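You operate a simulated robot arm through the tools that you are given. There is no shell and no other tool. Be economical: measure what you need, move in short steps, check, and stop when the job is done.

Carry out the task below with a simulated two-armed robot. There is one attempt and no reset: what you move stays moved.

TASK
Take the carton from the blue table top and put it on the top of the steel plates. Put the 40 white seal box from the blue table top in the grey rigging tray and the 32 white seal box on the cover plate there. Stack the carton labelled "shims" from the packing table top on top of the carton that says "pads". Stack the 20 yellow cap from the packing table top on top of the 16 yellow cap. Put the blue cart sponge on the drawer cabinet worktop away on the low shelf of the test cart. Fetch the green spring from the rigging table top and set it on the brown scored plate. Open the door. Do these in any order. Set down upright: carton, green spring.

The check looks at the end state, three seconds after you hand in, the way a careful person would. Anything else that was tipped, shoved, dropped, spilled or broken makes it a failure. Lids that push on must go on centred and level and be pressed home; caps that screw on are set level and turned clockwise until they are tight.

THE ROBOT
Two 7-joint arms with two-finger parallel grippers on one trunk, on a base that drives. Base frame: it is fixed to the floor where the robot stands at the start and does not move with it; the origin is under the middle of the robot, x ahead of it, y to its left, z up; the surface under the hand at the start is at about z = 0.8. Lengths are in m, angles in rad, forces in N, time in s.
The left shoulder is at the start at [0.071, 0.156, 0.93], the right one opposite. Places, roughly: blue cart sponge (5x10x3 cm) [-4.9, -5.8, 0.9]; carton [0.75, 0, 0.75]; cover plate [0.75, -0.25, 0.75]; door [0, 1.1, 1]; green spring [-4, -5.75, 0.75]; grey rigging tray (30x17x8 cm) [0.5, -0.4, 0.8]; low shelf of the test cart [-1.2, -3, 0.2]; pad carton, shim carton, spring carton [-5.5, -5.5, 1]; scored plate [-4.25, -5.75, 0.75]; top of the steel plates [0.7, -1.6, 0.4]; white seal box [0.75, -0.25, 0.75]; yellow cap [-5.5, -5.75, 0.75]. Payload 3.91 kg a hand.
The TCP of each hand is the grasp point between the finger pads, 0.03 m short of the fingertips. In the tool frame z runs along the fingers and y along their closing line. The gripper opens to 0.11 m. The fingers are 0.02 m wide and 0.01 m thick; the gripper's body (0.048 by 0.112 m) begins 0.055 m behind the TCP.
Orientation is that of the tool frame in the base frame, as a unit quaternion [w, x, y, z]. With the fingers straight down and closing along the base's y, the tool's x points along the base's -x, its y along +y and its z along -z.

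THE INTERFACE
- The arms move only by the tool move_arm. It takes "left_plan", "right_plan" or both (then of equal length, played together; a hand with none holds still); each is a list of rows, each an object (a shift or turn left out is 0, a gripper value left out holds the last) with "travel": the shift along the tool's x, y, z in units of 50 mm (1.0 is 50 mm), a list of three; "delta_rot": the turn, a rotation vector about the tool's x, y, z in units of 4 degrees (1.0 is 4 degrees), a list of three. In form: [{"travel": [x, y, z], "delta_rot": [ax, ay, az]}, ...]. A call has 1 to 10 rows; each row shifts and turns the commanded pose from where the row before left it, along the tool's axes as they then stand. "left_grip" and "right_grip" are, for a hand that has rows, the opening, from 0 (shut) to 1 (fully open), set as the call begins (left out, the last holds). A call with a number of a shift or a turn outside -1 to 1 is refused whole. Rows are played at 5 a second. More than 0.05 m and 0.15 rad between two rows, or a gripper value outside its range, and nothing of the call is played. Where a pose cannot be reached the arm comes as near as it can. A force on the tool above 40 N (or 10 N above the force at the start of the call, whichever is more), or a blocked arm, ends the call early, and 0.2 s more pass. The fingers move at their own pace (about 0.108 m/s each) and stop on an object; they squeeze with about 41 N. The grip force told is the motor's: it shows also when the fingers shut on nothing. Time passes only in rows, and 0.2 s behind the last, so rows that do not move let the fingers close. The reply holds the time, the measured pose of the TCP, the force on the tool along the base axes, the opening and the grip force, in the units named above and with some noise, with the torque about the TCP (base axes, N m) and any sound that the robot's microphone picked up.
- Cameras (640 x 400 px; columns grow to the right, rows downward): "scene" is now at [0.1194, 0.0646, 1.187]; the picture's right is [0.68, -0.74, -0.00], its down [-0.19, -0.18, -0.97] and it looks along [0.71, 0.65, -0.26] (base axes); focal length 214 px, centre (320, 200). "left" rides on the left gripper at [0.072, -0.017, -0.104] in its tool frame; the picture's right is [0.23, 0.97, 0.00], its down [-0.76, 0.18, -0.62] and it looks along [-0.61, 0.14, 0.78] (tool axes); focal length 222 px, centre (320, 200). "right" rides on the right gripper at [0.072, 0.017, -0.103] in its tool frame; the picture's right is [-0.23, 0.97, 0.00], its down [-0.76, -0.18, -0.62] and it looks along [-0.61, -0.14, 0.78] (tool axes); focal length 222 px, centre (320, 200). There is no depth. A picture from a camera that has moved, and an enlarged one, comes with that camera's place and axes in the base frame and with its lens.
- snapshot(camera): a new picture of that camera. No time passes.
- move_column(by): slides the trunk up (or, below 0, down) by that many m; the arms and the scene camera ride with it, the base frame stays. It gives what a move gives, with no picture.
- steer(legs): drives the robot by 1 to 6 legs, each [ahead, left, turn to the left] in m, m and rad, along the robot's own axes; the way and the turn of a leg run together, so that a leg with both is an arc; at most 1.5 m and 3.142 rad a leg. The arms and the cameras ride along, it lands a little off, and it stops where it bumps. It gives what a move gives.
- aim_head(pan, tilt): turns the head with the scene camera to pan (to the left, within 1.501 rad either way) and tilt (down, from -0.506 to 1.204), counted from straight ahead of the robot. It gives what a move gives.
- zoom(camera, box): a new picture of the part [left, top, right, bottom] of that camera's present view, enlarged. No time passes.
- job_done(): hands the job in; it is judged then, once.

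Work in short steps. Places have to be worked out from the pictures, the camera data and where the tool is seen: move nearer, look again, correct. Check each grasp and each placing, and mend what went wrong. You have 217 turns and 220 pictures in all, those below and enlarged ones among them. Open the grippers and draw the arms clear of the work before you hand the job in, unless the task says otherwise.

The tools are called as name(argument=value, ...) on one line, values as JSON. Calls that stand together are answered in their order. move_arm: Moves the arms, as the interface text tells. Its arguments: {"type":"object","properties":{"left_plan":{"type":"array"},"left_grip":{"type":"number"},"right_plan":{"type":"array"},"right_grip":{"type":"number"}},"required":[]} The other tools are called the same way: move_column (by) slides the trunk up or down; steer (legs) drives the base; aim_head (pan, tilt) turns the head that bears the scene camera; snapshot (camera) takes a picture; zoom (camera, box) takes an enlarged picture of a part of a camera's view; job_done () hands the job in.

At the start:

```text
time: 0.0
left_ee_pos: [0.6652, 0.4014, 1.251]
left_tool_rot: [0.0, 0.0, 1.0, -0.001]
left_wrist_force: [-0.5, -0.3, 0.3]
left_ft_torque: [-0.01, -0.03, 0.0]
left_width: 0.1102
left_finger_force: 0.0
right_ee_pos: [0.7355, -0.0709, 1.2612]
right_tool_rot: [0.001, 0.0, 1.0, 0.001]
right_wrist_force: [-1.0, 0.1, 0.3]
right_ft_torque: [-0.02, -0.02, 0.0]
right_width: 0.1099
right_finger_force: 0.1
trunk travel left (down, up): [-0.375, 0.565]
robot x, y, heading: [-0.0009, -0.0032, 0.002]
head pan, tilt: [0.744, 0.264]
```

scene: 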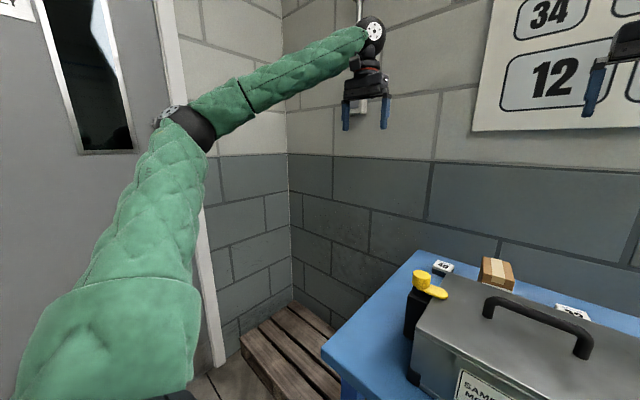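
right: 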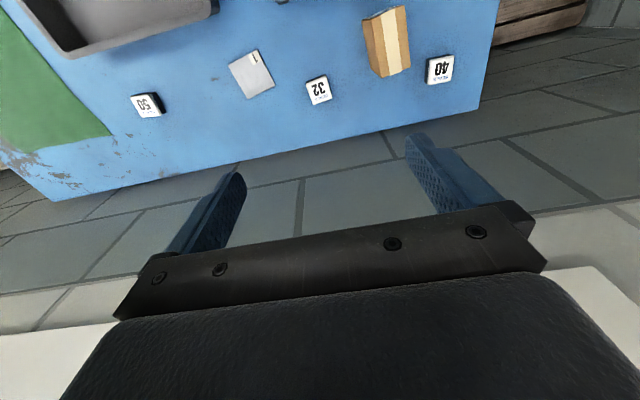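
left: 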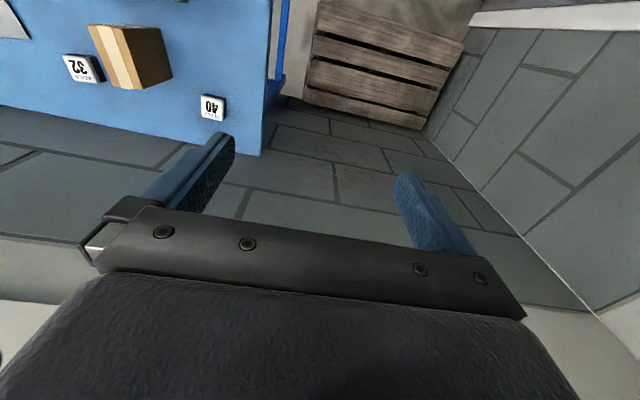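

The blue table is ahead with white boxes, a carton and a tray. I look around with the head first.

aim_head(pan=-0.2, tilt=0.7)

snapshot(camera="scene")

aim_head(pan=-1.2, tilt=0.5)

snapshot(camera="scene")

aim_head(pan=1.4, tilt=0.3)

snapshot(camera="scene")

```text
time: 1.2
left_ee_pos: [0.6653, 0.402, 1.2501]
left_tool_rot: [0.0, 0.0, 1.0, 0.0]
left_wrist_force: [-0.1, -0.3, -0.1]
left_ft_torque: [-0.01, 0.0, 0.02]
left_width: 0.11
left_finger_force: 0.2
right_ee_pos: [0.7361, -0.0701, 1.2608]
right_tool_rot: [0.0, 0.0, 1.0, 0.0]
right_wrist_force: [-0.1, -0.2, -0.6]
right_ft_torque: [0.03, -0.01, 0.02]
right_width: 0.1101
right_finger_force: 0.1
trunk travel left (down, up): [-0.375, 0.565]
robot x, y, heading: [-0.0027, -0.0027, -0.004]
head pan, tilt: [-0.201, 0.7]
```

```text
216 pictures are left
camera scene: at [0.1339, -0.0155, 1.1474], right [-0.2, -0.98, 0.0], down [-0.63, 0.13, -0.76], along [0.75, -0.15, -0.64], focal length 214 px, centre (320, 200)
```

scene: 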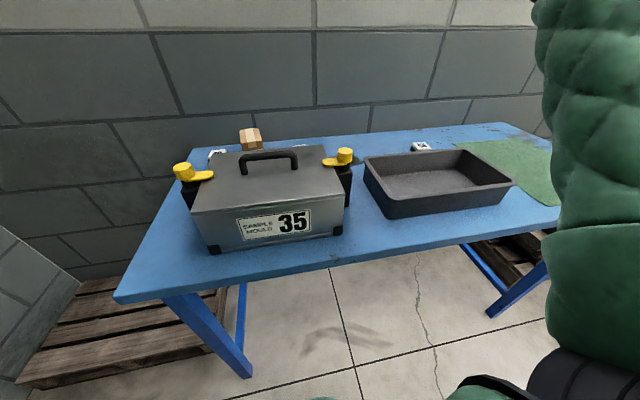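

```text
time: 2.5
left_ee_pos: [0.6646, 0.4018, 1.251]
left_tool_rot: [0.0, 0.0, 1.0, -0.001]
left_wrist_force: [-0.1, -0.7, -0.2]
left_ft_torque: [-0.04, -0.04, 0.0]
left_width: 0.1101
left_finger_force: 0.0
right_ee_pos: [0.7353, -0.0697, 1.261]
right_tool_rot: [0.001, 0.0, 1.0, 0.0]
right_wrist_force: [-0.5, -0.4, 0.1]
right_ft_torque: [0.03, -0.01, -0.01]
right_width: 0.11
right_finger_force: 0.1
trunk travel left (down, up): [-0.375, 0.565]
robot x, y, heading: [-0.0, -0.0008, 0.003]
head pan, tilt: [-1.201, 0.499]
```

```text
215 pictures are left
camera scene: at [0.0836, -0.0834, 1.1651], right [-0.93, -0.36, 0.0], down [-0.17, 0.45, -0.88], along [0.32, -0.82, -0.48], focal length 214 px, centre (320, 200)
```

scene: 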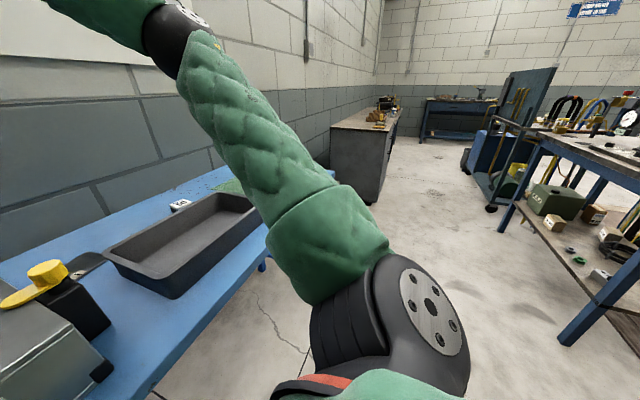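

```text
time: 4.8
left_ee_pos: [0.6663, 0.401, 1.2505]
left_tool_rot: [0.0, 0.0, 1.0, 0.0]
left_wrist_force: [0.2, 0.3, 0.1]
left_ft_torque: [0.03, 0.01, 0.02]
left_width: 0.11
left_finger_force: 0.1
right_ee_pos: [0.7355, -0.07, 1.2615]
right_tool_rot: [-0.001, 0.0, 1.0, 0.0]
right_wrist_force: [-0.6, 0.3, 0.8]
right_ft_torque: [0.0, -0.03, -0.03]
right_width: 0.11
right_finger_force: 0.1
trunk travel left (down, up): [-0.375, 0.565]
robot x, y, heading: [-0.0001, 0.0006, 0.003]
head pan, tilt: [1.4, 0.3]
```

```text
214 pictures are left
camera scene: at [0.0666, 0.0934, 1.1835], right [0.99, -0.17, 0.0], down [-0.05, -0.29, -0.96], along [0.16, 0.94, -0.3], focal length 214 px, centre (320, 200)
```

scene: 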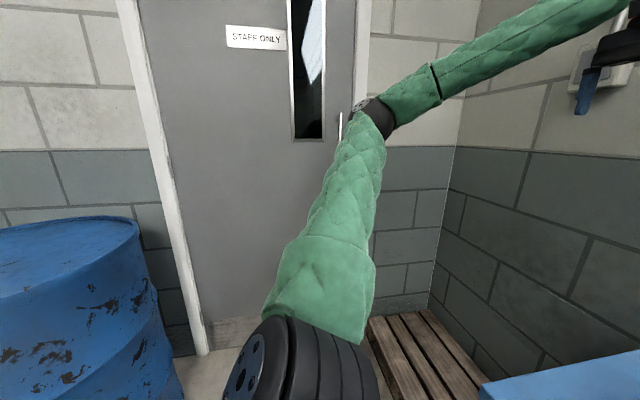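

Items on the blue table seen: 40 at about (0.80,0.18), 32 at (0.78,-0.08), carton (0.74,0.07), cover plate (0.72,-0.22). I raise the trunk for clearance over the case, then lower the right hand for a closer look.

move_column(by=0.25)

move_arm(right_plan=[{"travel": [0, 0, 1]}, {"travel": [0, 0, 1]}, {"travel": [0, 0, 1]}, {"travel": [0, 0, 1]}, {"travel": [0, 0, 1]}, {"travel": [0, 0, 1]}, {"travel": [0, 0, 1]}, {"travel": [0.6, -0.5, 1]}])

snapshot(camera="right")

aim_head(pan=-0.1, tilt=0.8)

snapshot(camera="scene")

```text
time: 7.4
left_ee_pos: [0.6652, 0.4006, 1.5005]
left_tool_rot: [-0.002, -0.001, 1.0, 0.001]
left_wrist_force: [0.0, -0.8, -0.3]
left_ft_torque: [-0.02, 0.01, -0.03]
left_width: 0.1099
left_finger_force: 0.0
right_ee_pos: [0.7368, -0.0696, 1.511]
right_tool_rot: [0.0, 0.0, 1.0, 0.0]
right_wrist_force: [-0.3, -1.0, 0.2]
right_ft_torque: [-0.01, 0.02, -0.02]
right_width: 0.1099
right_finger_force: 0.1
trunk travel left (down, up): [-0.625, 0.315]
robot x, y, heading: [-0.0005, -0.0009, -0.001]
head pan, tilt: [1.4, 0.3]
```

```text
refused: row 8 steps farther than a row can; nothing moved
```

```text
213 pictures are left
camera right: at [0.6642, -0.0522, 1.6145], right [0.23, 0.97, 0.0], down [0.76, -0.18, 0.62], along [0.61, -0.14, -0.78], focal length 222 px, centre (320, 200)
```

right: 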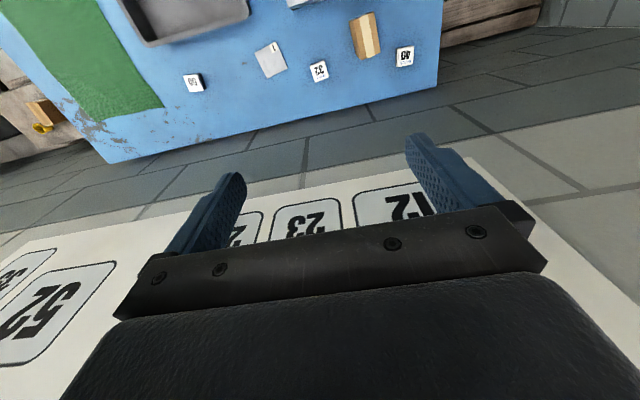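

```text
time: 9.0
left_ee_pos: [0.664, 0.4011, 1.5008]
left_tool_rot: [0.001, 0.0, 1.0, 0.001]
left_wrist_force: [0.6, -0.6, -0.4]
left_ft_torque: [-0.01, -0.05, 0.01]
left_width: 0.11
left_finger_force: 0.0
right_ee_pos: [0.7368, -0.0697, 1.5118]
right_tool_rot: [0.0, 0.0, 1.0, 0.0]
right_wrist_force: [0.5, -0.6, 0.3]
right_ft_torque: [-0.01, 0.02, 0.0]
right_width: 0.1098
right_finger_force: 0.1
trunk travel left (down, up): [-0.625, 0.315]
robot x, y, heading: [0.0024, -0.0005, 0.001]
head pan, tilt: [-0.099, 0.799]
```

```text
212 pictures are left
camera scene: at [0.1311, -0.0066, 1.3892], right [-0.1, -1.0, 0.0], down [-0.71, 0.07, -0.7], along [0.69, -0.07, -0.72], focal length 214 px, centre (320, 200)
```

scene: 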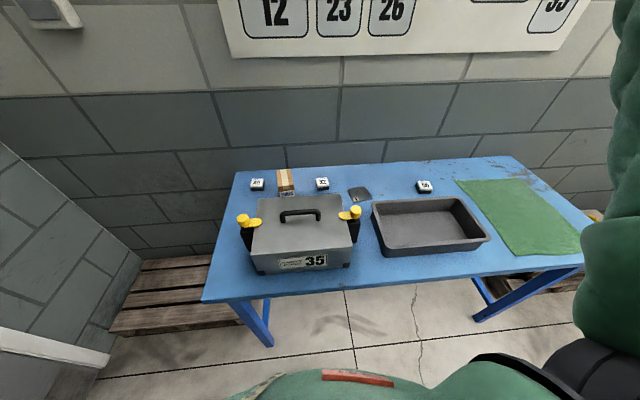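

Triangulation gives box tops at z≈0.82, table ≈0.80. I lower the right hand, staying behind the case, for a closer look.

move_arm(right_plan=[{"travel": [0, 0, 1]}, {"travel": [0, 0, 1]}, {"travel": [0, 0, 1]}, {"travel": [0, 0, 1]}, {"travel": [0, 0, 1]}, {"travel": [0, 0, 1]}, {"travel": [0, 0, 1]}, {"travel": [0, 0, 1]}])

snapshot(camera="right")

zoom(camera="scene", box=[200, 150, 520, 350])

```text
time: 10.8
left_ee_pos: [0.6656, 0.4005, 1.5009]
left_tool_rot: [-0.001, 0.0, 1.0, 0.001]
left_wrist_force: [0.3, 0.0, 0.2]
left_ft_torque: [0.02, 0.04, -0.02]
left_width: 0.1099
left_finger_force: 0.1
right_ee_pos: [0.7366, -0.0703, 1.1122]
right_tool_rot: [0.0, 0.0, 1.0, 0.001]
right_wrist_force: [-0.6, -0.6, 0.3]
right_ft_torque: [-0.01, 0.01, -0.01]
right_width: 0.1102
right_finger_force: 0.1
trunk travel left (down, up): [-0.625, 0.315]
robot x, y, heading: [-0.0001, -0.0012, -0.004]
head pan, tilt: [-0.099, 0.799]
```

```text
211 pictures are left
camera right: at [0.6639, -0.0526, 1.2148], right [0.23, 0.97, 0.0], down [0.76, -0.18, 0.62], along [0.61, -0.14, -0.78], focal length 222 px, centre (320, 200)
```

right: 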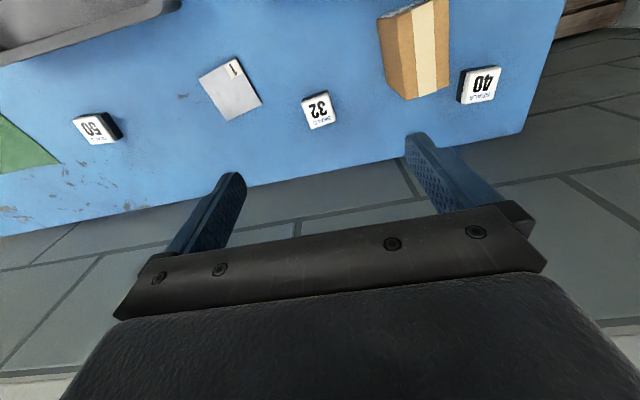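

```text
2.00 times, centred on (360, 250) of scene
camera zoom: at [0.1318, -0.0072, 1.3892], right [-0.1, -1.0, 0.0], down [-0.71, 0.07, -0.7], along [0.69, -0.07, -0.72], focal length 429 px, centre (240, 100)
```

zoom: 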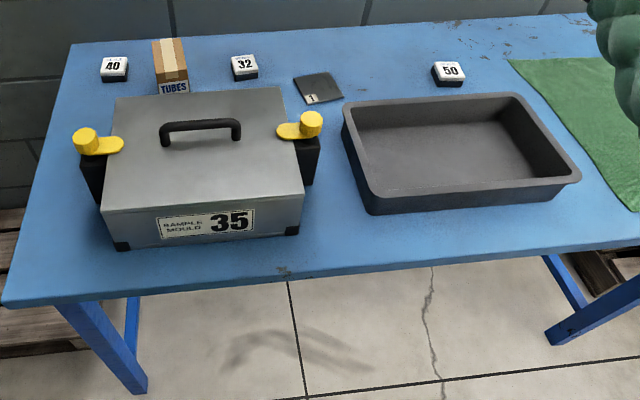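

I move above the 32 box, down to z≈0.95, and look again for yaw and centre.

move_arm(right_plan=[{"travel": [-0.84, -0.24, 0]}, {"travel": [0, 0, 1]}, {"travel": [0, 0, 1]}, {"travel": [0, 0, 1]}])

snapshot(camera="right")

```text
time: 11.8
left_ee_pos: [0.6664, 0.4007, 1.4984]
left_tool_rot: [-0.001, 0.001, 1.0, 0.0]
left_wrist_force: [0.2, -0.4, -0.4]
left_ft_torque: [0.02, 0.0, 0.0]
left_width: 0.1099
left_finger_force: 0.1
right_ee_pos: [0.7783, -0.0835, 0.9609]
right_tool_rot: [-0.001, -0.001, 1.0, 0.001]
right_wrist_force: [-0.6, -0.4, -0.2]
right_ft_torque: [0.01, 0.02, 0.02]
right_width: 0.11
right_finger_force: 0.0
trunk travel left (down, up): [-0.625, 0.315]
robot x, y, heading: [-0.0012, -0.0032, 0.001]
head pan, tilt: [-0.099, 0.799]
```

```text
209 pictures are left
camera right: at [0.706, -0.0651, 1.0641], right [0.23, 0.97, 0.0], down [0.76, -0.18, 0.62], along [0.61, -0.14, -0.78], focal length 222 px, centre (320, 200)
```

right: 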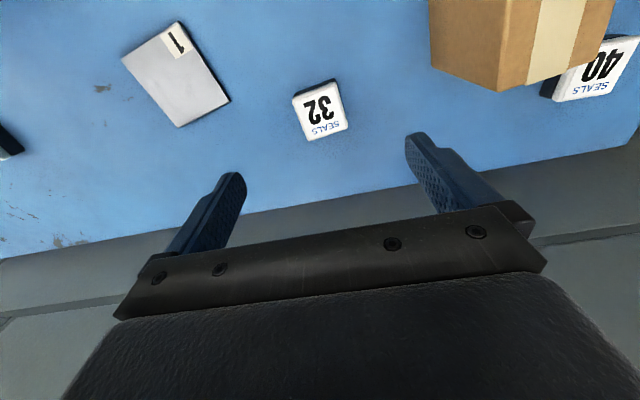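

The 32 box is at about (0.778,-0.082), yaw ~7° CCW, 4.7 cm square. I align yaw and descend to z≈0.845.

move_arm(right_plan=[{"delta_rot": [0, 0, -0.875]}, {"delta_rot": [0, 0, -0.875]}, {"travel": [0, 0, 1]}, {"travel": [0, 0, 0.8]}, {"travel": [0, 0, 0.5]}])

snapshot(camera="right")

```text
time: 13.0
left_ee_pos: [0.6651, 0.4015, 1.5012]
left_tool_rot: [-0.001, 0.0, 1.0, 0.0]
left_wrist_force: [0.1, -0.6, 0.1]
left_ft_torque: [-0.01, -0.01, -0.02]
left_width: 0.1099
left_finger_force: 0.1
right_ee_pos: [0.7779, -0.082, 0.845]
right_tool_rot: [0.0, -0.061, 0.998, -0.001]
right_wrist_force: [0.3, 1.3, 0.2]
right_ft_torque: [0.0, -0.04, 0.04]
right_width: 0.11
right_finger_force: 0.1
trunk travel left (down, up): [-0.625, 0.315]
robot x, y, heading: [0.0, 0.0029, 0.001]
head pan, tilt: [-0.099, 0.799]
```

```text
208 pictures are left
camera right: at [0.7046, -0.0737, 0.9496], right [0.11, 0.99, 0.0], down [0.78, -0.08, 0.62], along [0.62, -0.07, -0.78], focal length 222 px, centre (320, 200)
```

right: 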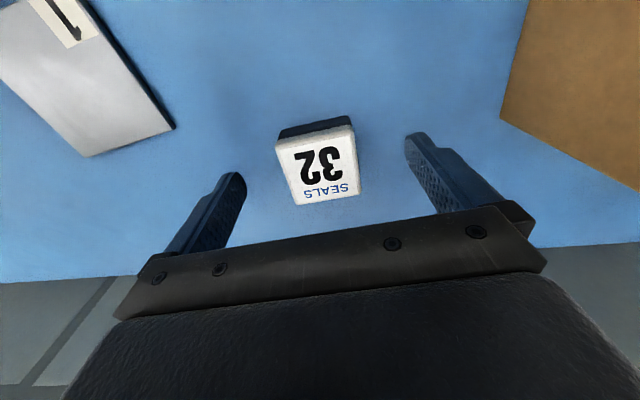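

Aligned well. I go 1 cm lower and close the fingers gently on it.

move_arm(right_plan=[{"travel": [0, 0, 0.2]}])

move_arm(right_plan=[{}, {}, {}], right_grip=0)

snapshot(camera="right")

```text
time: 13.4
left_ee_pos: [0.6662, 0.4012, 1.4994]
left_tool_rot: [-0.001, 0.0, 1.0, 0.0]
left_wrist_force: [-0.5, 0.6, 0.2]
left_ft_torque: [-0.02, -0.02, -0.01]
left_width: 0.1101
left_finger_force: 0.1
right_ee_pos: [0.7775, -0.0832, 0.8358]
right_tool_rot: [-0.001, -0.061, 0.998, -0.001]
right_wrist_force: [0.3, 0.4, 0.0]
right_ft_torque: [-0.01, -0.01, -0.01]
right_width: 0.1098
right_finger_force: 0.1
trunk travel left (down, up): [-0.625, 0.315]
robot x, y, heading: [0.0002, -0.0003, -0.002]
head pan, tilt: [-0.099, 0.799]
```

```text
time: 14.2
left_ee_pos: [0.6645, 0.402, 1.4997]
left_tool_rot: [0.001, 0.0, 1.0, 0.001]
left_wrist_force: [0.7, 0.0, -0.3]
left_ft_torque: [-0.01, 0.01, 0.01]
left_width: 0.11
left_finger_force: 0.1
right_ee_pos: [0.7787, -0.0821, 0.8351]
right_tool_rot: [0.0, -0.061, 0.998, 0.0]
right_wrist_force: [-0.7, -0.4, -0.7]
right_ft_torque: [0.03, -0.03, 0.04]
right_width: 0.0469
right_finger_force: 41.2
trunk travel left (down, up): [-0.625, 0.315]
robot x, y, heading: [-0.0001, 0.0013, -0.003]
head pan, tilt: [-0.099, 0.799]
```

```text
207 pictures are left
camera right: at [0.7043, -0.0738, 0.9396], right [0.11, 0.99, 0.0], down [0.78, -0.08, 0.62], along [0.62, -0.07, -0.78], focal length 222 px, centre (320, 200)
```

right: 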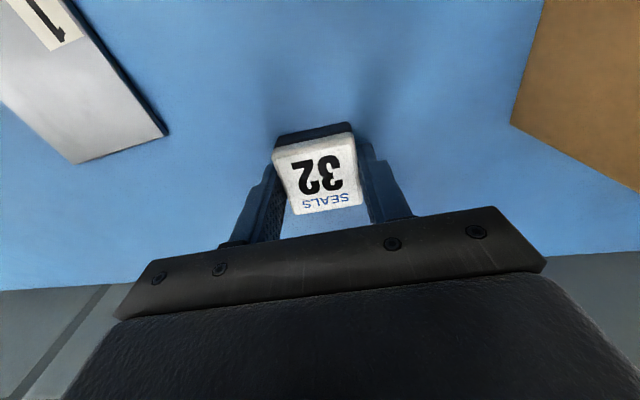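

Gripped (47 mm). I lift 6 cm and carry it over the cover plate centre (0.719,-0.221), then check.

move_arm(right_plan=[{"travel": [0, 0, -0.6]}, {"travel": [0, 0, -0.6]}, {"travel": [0.503, -0.83, 0]}, {"travel": [0.503, -0.83, 0]}, {"travel": [0.503, -0.83, 0]}, {"travel": [0, -0.126, 0]}])

snapshot(camera="right")

zoom(camera="scene", box=[260, 130, 460, 255])

```text
time: 15.6
left_ee_pos: [0.6651, 0.4029, 1.4997]
left_tool_rot: [-0.001, 0.0, 1.0, 0.0]
left_wrist_force: [1.0, 0.8, 0.5]
left_ft_torque: [-0.01, -0.02, -0.01]
left_width: 0.1099
left_finger_force: 0.0
right_ee_pos: [0.7196, -0.2217, 0.8967]
right_tool_rot: [0.0, -0.061, 0.998, 0.0]
right_wrist_force: [-0.8, -0.8, -0.3]
right_ft_torque: [-0.02, 0.0, -0.02]
right_width: 0.0468
right_finger_force: 40.5
trunk travel left (down, up): [-0.625, 0.315]
robot x, y, heading: [-0.0022, -0.0006, -0.007]
head pan, tilt: [-0.099, 0.799]
```

```text
206 pictures are left
camera right: at [0.6462, -0.2123, 0.9995], right [0.11, 0.99, 0.0], down [0.78, -0.08, 0.62], along [0.62, -0.07, -0.78], focal length 222 px, centre (320, 200)
```

right: 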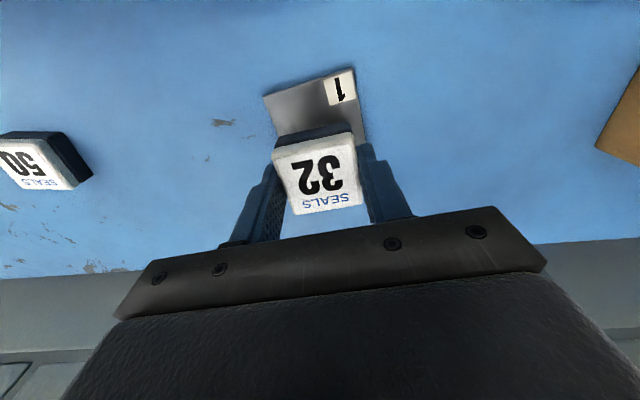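

```text
3.20 times, centred on (360, 192) of scene
camera zoom: at [0.1316, -0.006, 1.3891], right [-0.1, -1.0, 0.0], down [-0.71, 0.07, -0.7], along [0.69, -0.07, -0.72], focal length 686 px, centre (192, 224)
```

zoom: 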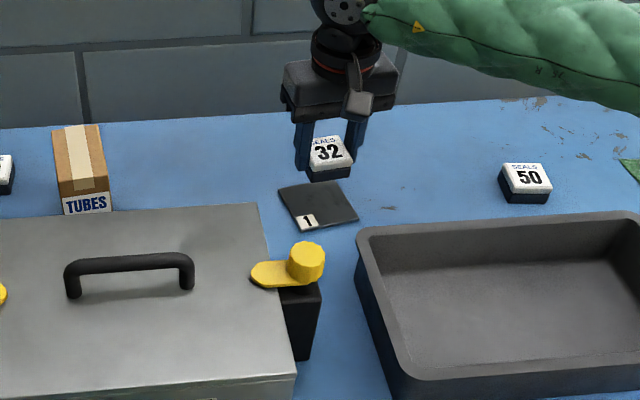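

Plate corners confirm alignment. I lower toward the plate.

move_arm(right_plan=[{"travel": [0, 0, 0.7]}, {"travel": [0, 0, 0.26]}])

zoom(camera="scene", box=[320, 160, 380, 198])

```text
time: 16.2
left_ee_pos: [0.6653, 0.4012, 1.5011]
left_tool_rot: [0.0, 0.0, 1.0, 0.0]
left_wrist_force: [0.0, 0.0, 0.4]
left_ft_torque: [-0.02, -0.02, 0.01]
left_width: 0.1099
left_finger_force: 0.1
right_ee_pos: [0.7216, -0.2204, 0.8495]
right_tool_rot: [0.0, -0.061, 0.998, 0.0]
right_wrist_force: [-0.4, 0.3, -0.7]
right_ft_torque: [-0.02, -0.01, -0.01]
right_width: 0.0469
right_finger_force: 41.0
trunk travel left (down, up): [-0.625, 0.315]
robot x, y, heading: [-0.0003, -0.0003, 0.002]
head pan, tilt: [-0.099, 0.799]
```

```text
10.53 times, centred on (350, 179) of scene
camera zoom: at [0.1309, -0.0064, 1.3892], right [-0.1, -0.99, 0.0], down [-0.71, 0.07, -0.7], along [0.69, -0.07, -0.72], focal length 2258 px, centre (4, 421)
```

zoom: 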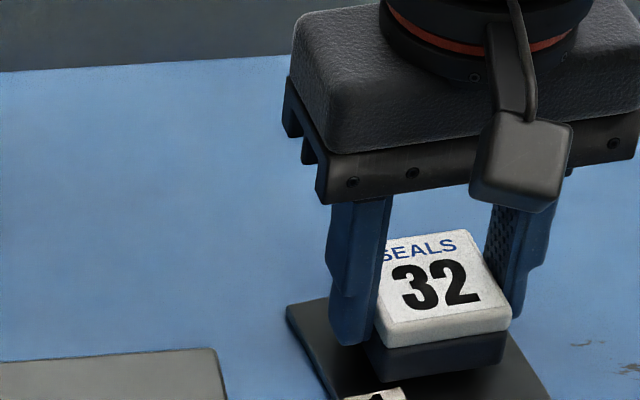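

Nearly touching. I lower in 3 mm steps watching the force.

move_arm(right_plan=[{"travel": [0, 0, 0.06]}, {}])

move_arm(right_plan=[{"travel": [0, 0, 0.06]}, {}])

move_arm(right_plan=[{"travel": [0, 0, 0.06]}, {}])

```text
time: 16.8
left_ee_pos: [0.6651, 0.401, 1.5014]
left_tool_rot: [0.0, 0.001, 1.0, 0.0]
left_wrist_force: [0.5, -0.7, 0.1]
left_ft_torque: [-0.01, 0.01, 0.03]
left_width: 0.1099
left_finger_force: 0.0
right_ee_pos: [0.7198, -0.2207, 0.8455]
right_tool_rot: [0.0, -0.06, 0.998, 0.0]
right_wrist_force: [-0.3, 0.8, -0.6]
right_ft_torque: [-0.04, 0.01, -0.01]
right_width: 0.047
right_finger_force: 41.3
trunk travel left (down, up): [-0.625, 0.315]
robot x, y, heading: [0.0007, -0.0003, -0.001]
head pan, tilt: [-0.099, 0.799]
```

```text
time: 17.4
left_ee_pos: [0.6653, 0.4007, 1.5006]
left_tool_rot: [0.001, 0.001, 1.0, 0.0]
left_wrist_force: [0.3, -0.4, -0.3]
left_ft_torque: [0.02, -0.01, 0.01]
left_width: 0.1099
left_finger_force: 0.0
right_ee_pos: [0.7198, -0.2207, 0.8427]
right_tool_rot: [-0.001, -0.061, 0.998, 0.0]
right_wrist_force: [-0.7, 0.4, -0.4]
right_ft_torque: [0.03, -0.01, 0.04]
right_width: 0.0466
right_finger_force: 41.5
trunk travel left (down, up): [-0.625, 0.315]
robot x, y, heading: [-0.0018, 0.0019, 0.003]
head pan, tilt: [-0.099, 0.799]
```

```text
time: 18.0
left_ee_pos: [0.6648, 0.4003, 1.5013]
left_tool_rot: [0.0, 0.0, 1.0, 0.0]
left_wrist_force: [0.6, -0.3, 0.0]
left_ft_torque: [0.0, -0.02, -0.03]
left_width: 0.1101
left_finger_force: 0.0
right_ee_pos: [0.7196, -0.2208, 0.8406]
right_tool_rot: [0.001, -0.061, 0.998, 0.0]
right_wrist_force: [2.2, -1.5, 13.9]
right_ft_torque: [-0.06, 0.01, -0.02]
right_width: 0.0469
right_finger_force: 41.0
trunk travel left (down, up): [-0.625, 0.315]
robot x, y, heading: [-0.004, 0.0001, -0.001]
head pan, tilt: [-0.099, 0.799]
```

Contact. I release and rise, then head over for 40.

move_arm(right_plan=[{}, {}, {"travel": [0, 0, -0.5]}, {"travel": [0, 0, -1]}, {"travel": [0, 0, -1]}, {"travel": [0, 0, -1]}], right_grip=0.9)

zoom(camera="scene", box=[230, 140, 430, 265])

snapshot(camera="right")

```text
time: 19.4
left_ee_pos: [0.6641, 0.4011, 1.4997]
left_tool_rot: [0.0, 0.0, 1.0, 0.0]
left_wrist_force: [-0.1, -0.1, 0.4]
left_ft_torque: [0.01, -0.01, -0.02]
left_width: 0.1102
left_finger_force: 0.0
right_ee_pos: [0.7181, -0.2198, 1.016]
right_tool_rot: [0.001, -0.062, 0.998, 0.0]
right_wrist_force: [-0.1, -0.6, 0.3]
right_ft_torque: [0.01, -0.05, -0.03]
right_width: 0.0989
right_finger_force: 0.0
trunk travel left (down, up): [-0.625, 0.315]
robot x, y, heading: [0.0023, 0.0031, 0.001]
head pan, tilt: [-0.099, 0.799]
```

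```text
3.20 times, centred on (330, 202) of scene
camera zoom: at [0.1303, -0.0062, 1.3891], right [-0.1, -0.99, 0.0], down [-0.71, 0.07, -0.7], along [0.69, -0.07, -0.72], focal length 686 px, centre (288, 192)
```

zoom: 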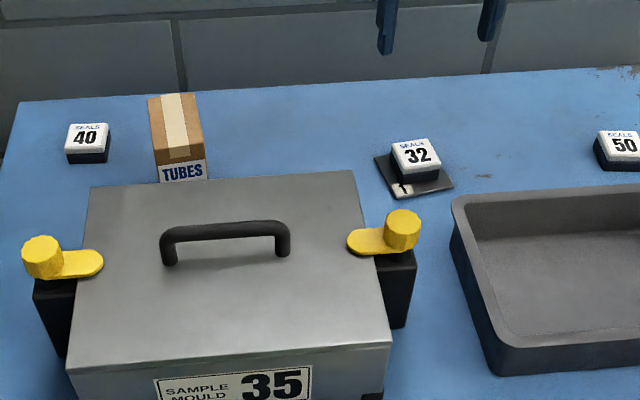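

```text
202 pictures are left
camera right: at [0.6447, -0.2108, 1.119], right [0.11, 0.99, 0.0], down [0.78, -0.08, 0.62], along [0.62, -0.07, -0.78], focal length 222 px, centre (320, 200)
```

right: 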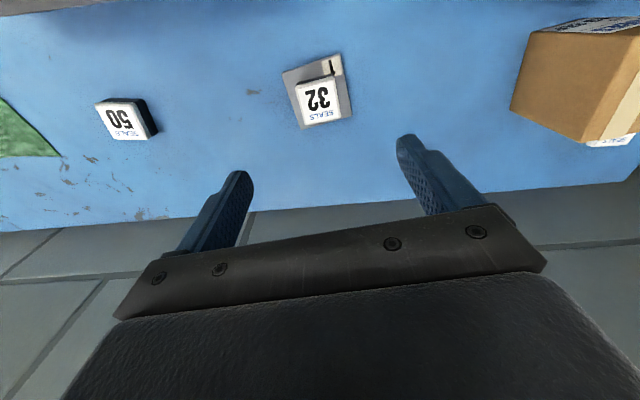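

32 sits well on the plate. Now the right hand goes above the 40 box at about (0.80,0.18).

move_arm(right_plan=[{"travel": [0, 0, -0.6]}, {"travel": [-0.286, 0.867, 0]}, {"travel": [-0.286, 0.867, 0]}, {"travel": [-0.286, 0.867, 0]}, {"travel": [-0.286, 0.867, 0]}, {"travel": [-0.286, 0.867, 0]}, {"travel": [-0.286, 0.867, 0]}, {"travel": [-0.286, 0.867, 0]}, {"travel": [-0.286, 0.867, 0]}, {"travel": [-0.286, 0.867, 0]}], right_grip=0.75)

snapshot(camera="right")

```text
time: 21.6
left_ee_pos: [0.6648, 0.4041, 1.4991]
left_tool_rot: [-0.001, 0.001, 1.0, -0.001]
left_wrist_force: [-0.7, -0.3, -0.1]
left_ft_torque: [-0.02, 0.03, 0.04]
left_width: 0.11
left_finger_force: 0.1
right_ee_pos: [0.8002, 0.1839, 1.0426]
right_tool_rot: [-0.001, -0.06, 0.998, 0.0]
right_wrist_force: [0.0, -0.5, 0.4]
right_ft_torque: [-0.02, 0.02, -0.02]
right_width: 0.0825
right_finger_force: 0.3
trunk travel left (down, up): [-0.625, 0.315]
robot x, y, heading: [-0.0003, -0.003, -0.005]
head pan, tilt: [-0.099, 0.799]
```

```text
201 pictures are left
camera right: at [0.7263, 0.1923, 1.1464], right [0.11, 0.99, 0.0], down [0.78, -0.08, 0.62], along [0.62, -0.07, -0.78], focal length 222 px, centre (320, 200)
```

right: 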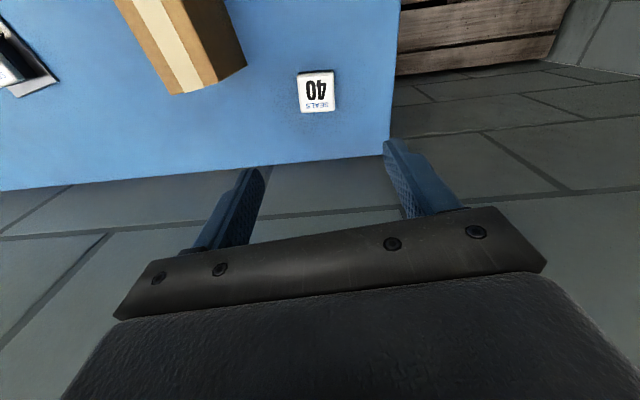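

40 is at about (0.796,0.178), yaw ≈1°. I align, and descend to grasp height.

move_arm(right_plan=[{"delta_rot": [0, 0, 0.75]}, {"delta_rot": [0, 0, 0.75]}, {"travel": [0.08, -0.12, 0.9]}, {"travel": [0, 0, 1]}, {"travel": [0, 0, 1]}, {"travel": [0, 0, 0.6]}])

snapshot(camera="right")

```text
time: 23.0
left_ee_pos: [0.6648, 0.4012, 1.4998]
left_tool_rot: [0.001, 0.0, 1.0, 0.0]
left_wrist_force: [-0.7, 0.7, -0.1]
left_ft_torque: [-0.03, 0.01, -0.01]
left_width: 0.1101
left_finger_force: 0.1
right_ee_pos: [0.794, 0.1772, 0.8677]
right_tool_rot: [0.0, -0.008, 1.0, -0.001]
right_wrist_force: [-0.1, 0.3, 0.2]
right_ft_torque: [-0.03, 0.0, -0.01]
right_width: 0.0823
right_finger_force: 0.1
trunk travel left (down, up): [-0.625, 0.315]
robot x, y, heading: [-0.0016, -0.0015, 0.001]
head pan, tilt: [-0.099, 0.799]
```

```text
200 pictures are left
camera right: at [0.7231, 0.1929, 0.9713], right [0.21, 0.98, 0.0], down [0.76, -0.16, 0.62], along [0.61, -0.13, -0.78], focal length 222 px, centre (320, 200)
```

right: 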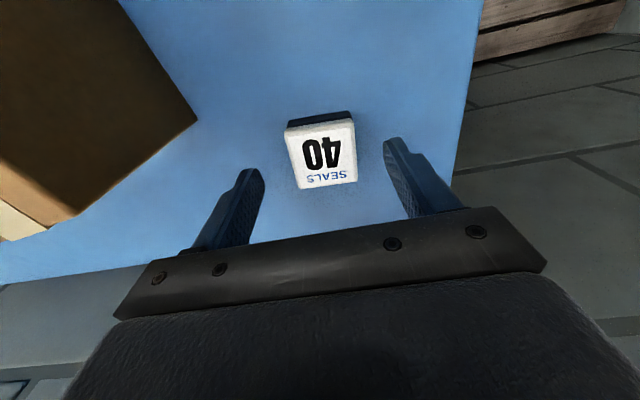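

Well centred. I descend the last 3 cm and grip.

move_arm(right_plan=[{"travel": [0, 0, 0.66]}, {}])

move_arm(right_plan=[{}, {}, {}, {"travel": [0, 0, -1]}, {"travel": [0, 0, -1]}, {"travel": [0, 0, -1]}, {"travel": [0, 0, -1]}], right_grip=0)

zoom(camera="scene", box=[200, 120, 520, 320])

```text
time: 23.6
left_ee_pos: [0.6653, 0.402, 1.5013]
left_tool_rot: [0.0, 0.0, 1.0, 0.0]
left_wrist_force: [-0.1, 1.0, 0.3]
left_ft_torque: [0.01, 0.01, 0.0]
left_width: 0.1101
left_finger_force: 0.1
right_ee_pos: [0.7942, 0.1765, 0.8353]
right_tool_rot: [0.001, -0.009, 1.0, 0.001]
right_wrist_force: [0.2, -0.5, 0.0]
right_ft_torque: [0.03, -0.02, 0.0]
right_width: 0.0825
right_finger_force: 0.0
trunk travel left (down, up): [-0.625, 0.315]
robot x, y, heading: [0.003, 0.0019, 0.006]
head pan, tilt: [-0.099, 0.799]
```

```text
time: 25.2
left_ee_pos: [0.6642, 0.4012, 1.502]
left_tool_rot: [0.0, 0.0, 1.0, 0.0]
left_wrist_force: [0.4, -0.7, 0.3]
left_ft_torque: [0.01, -0.05, -0.03]
left_width: 0.1097
left_finger_force: 0.1
right_ee_pos: [0.7937, 0.1763, 1.0351]
right_tool_rot: [0.0, -0.008, 1.0, 0.0]
right_wrist_force: [0.1, 0.3, -0.6]
right_ft_torque: [0.01, -0.02, 0.03]
right_width: 0.0472
right_finger_force: 40.8
trunk travel left (down, up): [-0.625, 0.315]
robot x, y, heading: [-0.0017, 0.0024, 0.001]
head pan, tilt: [-0.099, 0.799]
```

```text
2.00 times, centred on (360, 220) of scene
camera zoom: at [0.1298, -0.0065, 1.3892], right [-0.1, -1.0, 0.0], down [-0.71, 0.07, -0.7], along [0.69, -0.07, -0.72], focal length 429 px, centre (240, 160)
```

zoom: 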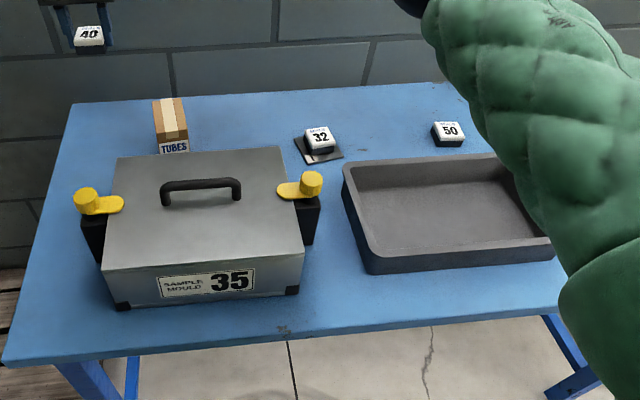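

40 is held. I carry it high along the back of the table to y≈-0.37, then in over the tray.

move_arm(right_plan=[{"travel": [0, 0, -1]}, {"travel": [0, -1, 0]}, {"travel": [0, -1, 0]}, {"travel": [0, -1, 0]}, {"travel": [0, -1, 0]}, {"travel": [0, -1, 0]}, {"travel": [0, -1, 0]}, {"travel": [0, -1, 0]}, {"travel": [0.3, -0.95, 0]}, {"travel": [0.3, -0.95, 0]}])

move_arm(right_plan=[{"travel": [0.4, -0.85, 0]}, {"travel": [0.8, -0.3, 0]}, {"travel": [1, 0, 0]}, {"travel": [1, 0, 0]}, {"travel": [1, 0, 0]}, {"travel": [0.8, 0, 0]}])

snapshot(camera="right")

snapshot(camera="scene")

```text
time: 27.4
left_ee_pos: [0.6627, 0.4, 1.5024]
left_tool_rot: [0.0, -0.001, 1.0, 0.001]
left_wrist_force: [-0.6, 0.5, 1.2]
left_ft_torque: [0.04, -0.03, -0.01]
left_width: 0.1098
left_finger_force: 0.0
right_ee_pos: [0.7731, -0.271, 1.0873]
right_tool_rot: [0.0, -0.01, 1.0, 0.001]
right_wrist_force: [0.1, -0.1, -0.6]
right_ft_torque: [0.02, 0.02, -0.01]
right_width: 0.047
right_finger_force: 41.0
trunk travel left (down, up): [-0.625, 0.315]
robot x, y, heading: [-0.0013, 0.0031, 0.002]
head pan, tilt: [-0.099, 0.799]
```

```text
time: 28.8
left_ee_pos: [0.6636, 0.4014, 1.5017]
left_tool_rot: [0.0, 0.0, 1.0, 0.0]
left_wrist_force: [0.0, -0.2, 0.1]
left_ft_torque: [0.02, 0.01, -0.02]
left_width: 0.1099
left_finger_force: 0.2
right_ee_pos: [0.5217, -0.3304, 1.0855]
right_tool_rot: [0.0, -0.008, 1.0, 0.0]
right_wrist_force: [-0.1, -0.1, -0.6]
right_ft_torque: [-0.03, -0.02, 0.02]
right_width: 0.047
right_finger_force: 40.4
trunk travel left (down, up): [-0.625, 0.315]
robot x, y, heading: [-0.0012, -0.0008, -0.002]
head pan, tilt: [-0.099, 0.799]
```

```text
198 pictures are left
camera right: at [0.4501, -0.314, 1.1896], right [0.21, 0.98, 0.0], down [0.76, -0.16, 0.62], along [0.61, -0.13, -0.78], focal length 222 px, centre (320, 200)
```

right: 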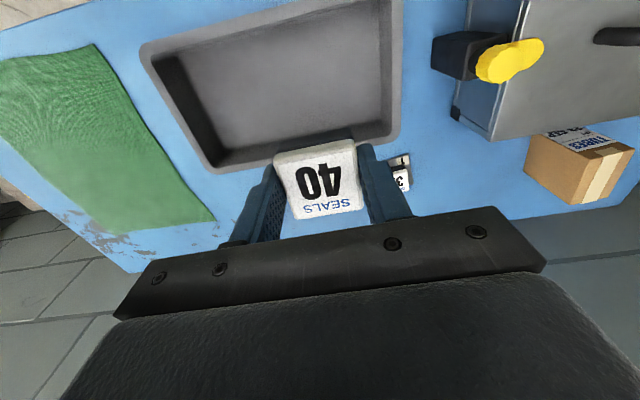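

```text
197 pictures are left
camera scene: at [0.1299, -0.0072, 1.3893], right [-0.1, -1.0, 0.0], down [-0.71, 0.07, -0.7], along [0.69, -0.07, -0.72], focal length 214 px, centre (320, 200)
```

scene: 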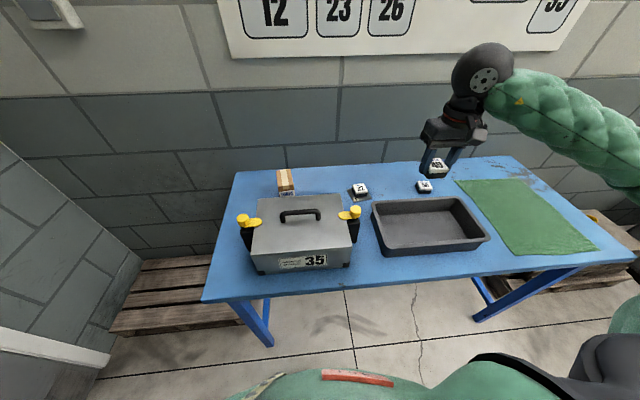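

Tray interior centre ≈(0.51,-0.38). I centre and lower into it.

move_arm(right_plan=[{"travel": [0.3, -0.9, 0]}, {"travel": [0, 0, 1]}, {"travel": [0, 0, 1]}, {"travel": [0, 0, 1]}, {"travel": [0, 0, 1]}, {"travel": [0, 0, 0.4]}])

snapshot(camera="scene")

snapshot(camera="right")

```text
time: 30.2
left_ee_pos: [0.6642, 0.4003, 1.5005]
left_tool_rot: [0.001, 0.0, 1.0, 0.0]
left_wrist_force: [-0.4, -0.2, 1.1]
left_ft_torque: [-0.01, -0.03, 0.0]
left_width: 0.1102
left_finger_force: 0.0
right_ee_pos: [0.5085, -0.3761, 0.8652]
right_tool_rot: [0.0, -0.008, 1.0, 0.0]
right_wrist_force: [-0.4, -0.1, -0.3]
right_ft_torque: [0.0, 0.0, 0.02]
right_width: 0.047
right_finger_force: 41.0
trunk travel left (down, up): [-0.625, 0.315]
robot x, y, heading: [-0.0, -0.0022, -0.005]
head pan, tilt: [-0.099, 0.799]
```

```text
196 pictures are left
camera scene: at [0.1302, -0.0072, 1.3893], right [-0.1, -0.99, 0.0], down [-0.71, 0.07, -0.7], along [0.69, -0.07, -0.72], focal length 214 px, centre (320, 200)
```

scene: 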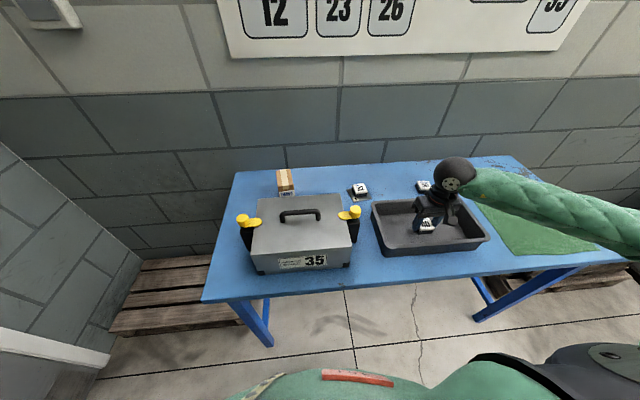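

```text
195 pictures are left
camera right: at [0.4361, -0.3601, 0.969], right [0.21, 0.98, 0.0], down [0.76, -0.16, 0.62], along [0.61, -0.13, -0.78], focal length 222 px, centre (320, 200)
```

right: 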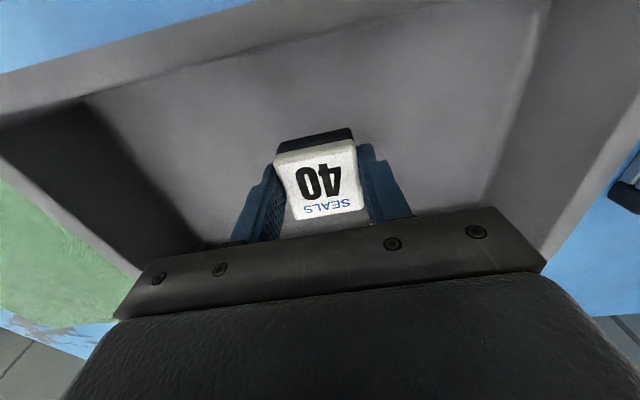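

Inside the tray with clearance. I lower to contact in small steps.

move_arm(right_plan=[{"travel": [0, 0, 0.3]}, {}])

move_arm(right_plan=[{"travel": [0, 0, 0.08]}, {}])

move_arm(right_plan=[{"travel": [0, 0, 0.08]}, {}])

```text
time: 30.8
left_ee_pos: [0.6656, 0.4008, 1.5007]
left_tool_rot: [0.0, 0.0, 1.0, 0.0]
left_wrist_force: [0.0, -1.2, 0.3]
left_ft_torque: [0.01, 0.0, 0.0]
left_width: 0.11
left_finger_force: 0.0
right_ee_pos: [0.5086, -0.3774, 0.8506]
right_tool_rot: [0.0, -0.009, 1.0, 0.0]
right_wrist_force: [-0.6, 0.2, 0.9]
right_ft_torque: [0.0, 0.03, 0.0]
right_width: 0.0468
right_finger_force: 40.6
trunk travel left (down, up): [-0.625, 0.315]
robot x, y, heading: [-0.0026, -0.0021, 0.003]
head pan, tilt: [-0.099, 0.799]
```

```text
time: 31.4
left_ee_pos: [0.6649, 0.401, 1.5005]
left_tool_rot: [0.0, -0.001, 1.0, 0.0]
left_wrist_force: [-0.1, -0.6, -0.4]
left_ft_torque: [-0.01, -0.02, 0.0]
left_width: 0.1099
left_finger_force: 0.0
right_ee_pos: [0.5096, -0.3753, 0.8477]
right_tool_rot: [0.0, -0.009, 1.0, 0.0]
right_wrist_force: [-0.2, 0.8, -0.4]
right_ft_torque: [-0.03, -0.03, 0.03]
right_width: 0.0467
right_finger_force: 41.0
trunk travel left (down, up): [-0.625, 0.315]
robot x, y, heading: [0.0037, 0.0007, -0.002]
head pan, tilt: [-0.099, 0.799]
```

```text
time: 32.0
left_ee_pos: [0.664, 0.401, 1.5002]
left_tool_rot: [-0.001, 0.0, 1.0, 0.0]
left_wrist_force: [-0.6, 0.6, -0.4]
left_ft_torque: [0.02, 0.02, -0.01]
left_width: 0.11
left_finger_force: 0.1
right_ee_pos: [0.5091, -0.376, 0.8421]
right_tool_rot: [0.0, -0.009, 1.0, 0.0]
right_wrist_force: [-0.3, -0.1, -1.1]
right_ft_torque: [0.04, 0.01, -0.01]
right_width: 0.0472
right_finger_force: 40.8
trunk travel left (down, up): [-0.625, 0.315]
robot x, y, heading: [0.0014, 0.0002, -0.003]
head pan, tilt: [-0.099, 0.799]
```

Still free. Continue a little.

move_arm(right_plan=[{"travel": [0, 0, 0.05]}, {}])

move_arm(right_plan=[{"travel": [0, 0, 0.05]}, {}])

```text
time: 32.6
left_ee_pos: [0.6648, 0.401, 1.5003]
left_tool_rot: [0.0, 0.0, 1.0, 0.0]
left_wrist_force: [-0.2, 0.2, 0.1]
left_ft_torque: [0.0, 0.03, -0.02]
left_width: 0.1101
left_finger_force: 0.1
right_ee_pos: [0.5084, -0.3776, 0.8407]
right_tool_rot: [0.0, -0.009, 1.0, 0.0]
right_wrist_force: [0.2, 0.2, -0.4]
right_ft_torque: [0.0, 0.02, -0.01]
right_width: 0.0466
right_finger_force: 40.8
trunk travel left (down, up): [-0.625, 0.315]
robot x, y, heading: [0.0001, -0.0021, -0.002]
head pan, tilt: [-0.099, 0.799]
```

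```text
time: 33.2
left_ee_pos: [0.6644, 0.4013, 1.5021]
left_tool_rot: [0.0, 0.0, 1.0, 0.0]
left_wrist_force: [0.1, 0.7, 0.3]
left_ft_torque: [0.01, 0.02, 0.01]
left_width: 0.11
left_finger_force: 0.1
right_ee_pos: [0.5086, -0.3758, 0.8393]
right_tool_rot: [0.001, -0.008, 1.0, 0.0]
right_wrist_force: [2.0, -4.0, 22.1]
right_ft_torque: [-0.05, 0.02, -0.02]
right_width: 0.0471
right_finger_force: 41.2
trunk travel left (down, up): [-0.625, 0.315]
robot x, y, heading: [-0.0002, -0.0008, 0.002]
head pan, tilt: [-0.099, 0.799]
```

Contact; release and rise, then move to above the carton.

move_arm(right_plan=[{}, {}, {"travel": [0, 0, -1]}, {"travel": [0, 0, -1]}, {"travel": [0, 0, -1]}, {"travel": [0, 0, -1]}, {"travel": [0, 0, -1]}, {"travel": [-1, 0, 0]}, {"travel": [-1, 0, 0]}, {"travel": [-1, 0, 0]}], right_grip=0.9)

move_arm(right_plan=[{"travel": [-0.8, 0.5, 0]}, {"travel": [-0.8, 0.5, 0]}, {"travel": [0, 1, 0]}, {"travel": [0, 1, 0]}, {"travel": [0, 1, 0]}, {"travel": [0, 1, 0]}, {"travel": [0, 1, 0]}, {"travel": [0, 1, 0]}, {"travel": [0, 1, 0]}, {"travel": [0, 0.8, 0]}])

snapshot(camera="right")

zoom(camera="scene", box=[220, 140, 500, 315])

```text
time: 35.4
left_ee_pos: [0.6677, 0.4022, 1.4994]
left_tool_rot: [-0.001, 0.0, 1.0, 0.0]
left_wrist_force: [-0.4, -0.1, 0.3]
left_ft_torque: [0.02, 0.03, -0.04]
left_width: 0.1098
left_finger_force: 0.1
right_ee_pos: [0.6596, -0.3724, 1.0877]
right_tool_rot: [0.0, -0.008, 1.0, 0.001]
right_wrist_force: [-0.9, 0.1, -0.3]
right_ft_torque: [-0.01, 0.04, -0.01]
right_width: 0.0991
right_finger_force: 0.0
trunk travel left (down, up): [-0.625, 0.315]
robot x, y, heading: [0.003, -0.0004, -0.006]
head pan, tilt: [-0.099, 0.799]
```

```text
time: 37.6
left_ee_pos: [0.6649, 0.402, 1.4999]
left_tool_rot: [-0.001, 0.0, 1.0, -0.001]
left_wrist_force: [0.4, 0.0, 0.4]
left_ft_torque: [-0.03, 0.01, -0.04]
left_width: 0.1098
left_finger_force: 0.1
right_ee_pos: [0.7309, 0.0688, 1.0871]
right_tool_rot: [0.0, -0.008, 1.0, -0.001]
right_wrist_force: [-0.3, 0.0, 0.0]
right_ft_torque: [0.0, 0.02, 0.01]
right_width: 0.0989
right_finger_force: 0.2
trunk travel left (down, up): [-0.625, 0.315]
robot x, y, heading: [-0.0015, -0.0002, -0.004]
head pan, tilt: [-0.099, 0.799]
```

```text
194 pictures are left
camera right: at [0.6595, 0.0849, 1.1918], right [0.21, 0.98, 0.0], down [0.76, -0.16, 0.62], along [0.61, -0.13, -0.78], focal length 222 px, centre (320, 200)
```

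right: 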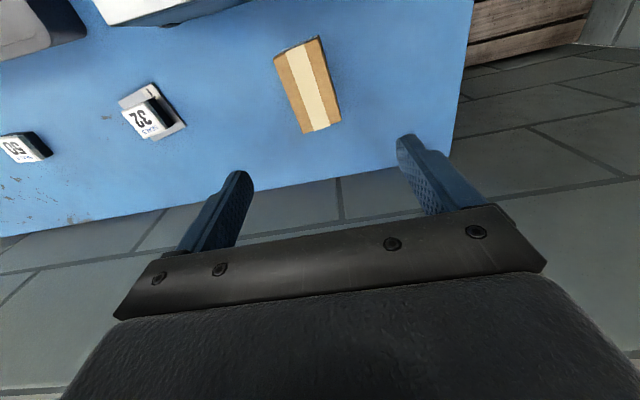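

```text
2.29 times, centred on (360, 228) of scene
camera zoom: at [0.131, -0.0055, 1.3891], right [-0.1, -0.99, 0.0], down [-0.71, 0.07, -0.7], along [0.69, -0.07, -0.72], focal length 490 px, centre (229, 137)
```

zoom: 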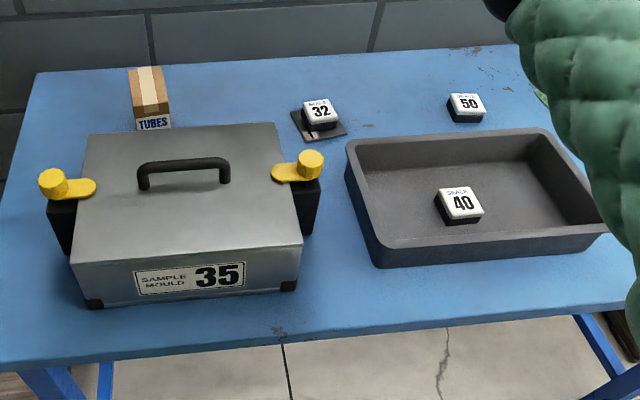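

40 rests in the tray. Carton: centre ≈(0.722,0.060), 5.2×9.5 cm, top z≈0.897, yaw ≈6.5°. I align and descend over it.

move_arm(right_plan=[{"delta_rot": [0, 0, -0.7]}, {"delta_rot": [0, 0, -0.7]}, {"travel": [0.18, -0.18, 1]}, {"travel": [0, 0, 1]}, {"travel": [0, 0, 0.8]}], right_grip=0.9)

snapshot(camera="right")

zoom(camera="scene", box=[230, 140, 360, 220])

```text
refused: row 3 steps farther than a row can; nothing moved
```

```text
192 pictures are left
camera right: at [0.6595, 0.0849, 1.1918], right [0.21, 0.98, 0.0], down [0.76, -0.16, 0.62], along [0.61, -0.13, -0.78], focal length 222 px, centre (320, 200)
```

right: 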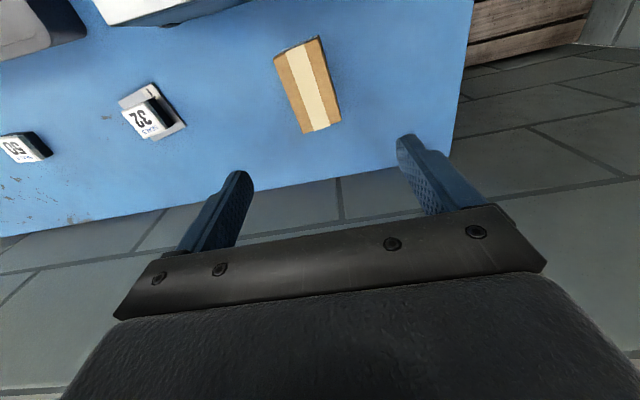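

```text
4.92 times, centred on (295, 180) of scene
camera zoom: at [0.131, -0.0055, 1.3891], right [-0.1, -0.99, 0.0], down [-0.71, 0.07, -0.7], along [0.69, -0.07, -0.72], focal length 1056 px, centre (443, 298)
```

zoom: 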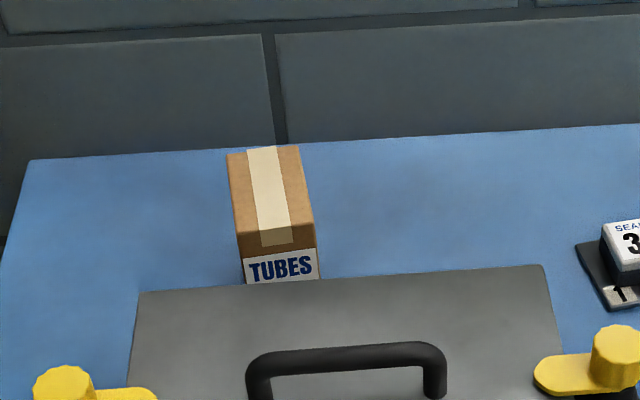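

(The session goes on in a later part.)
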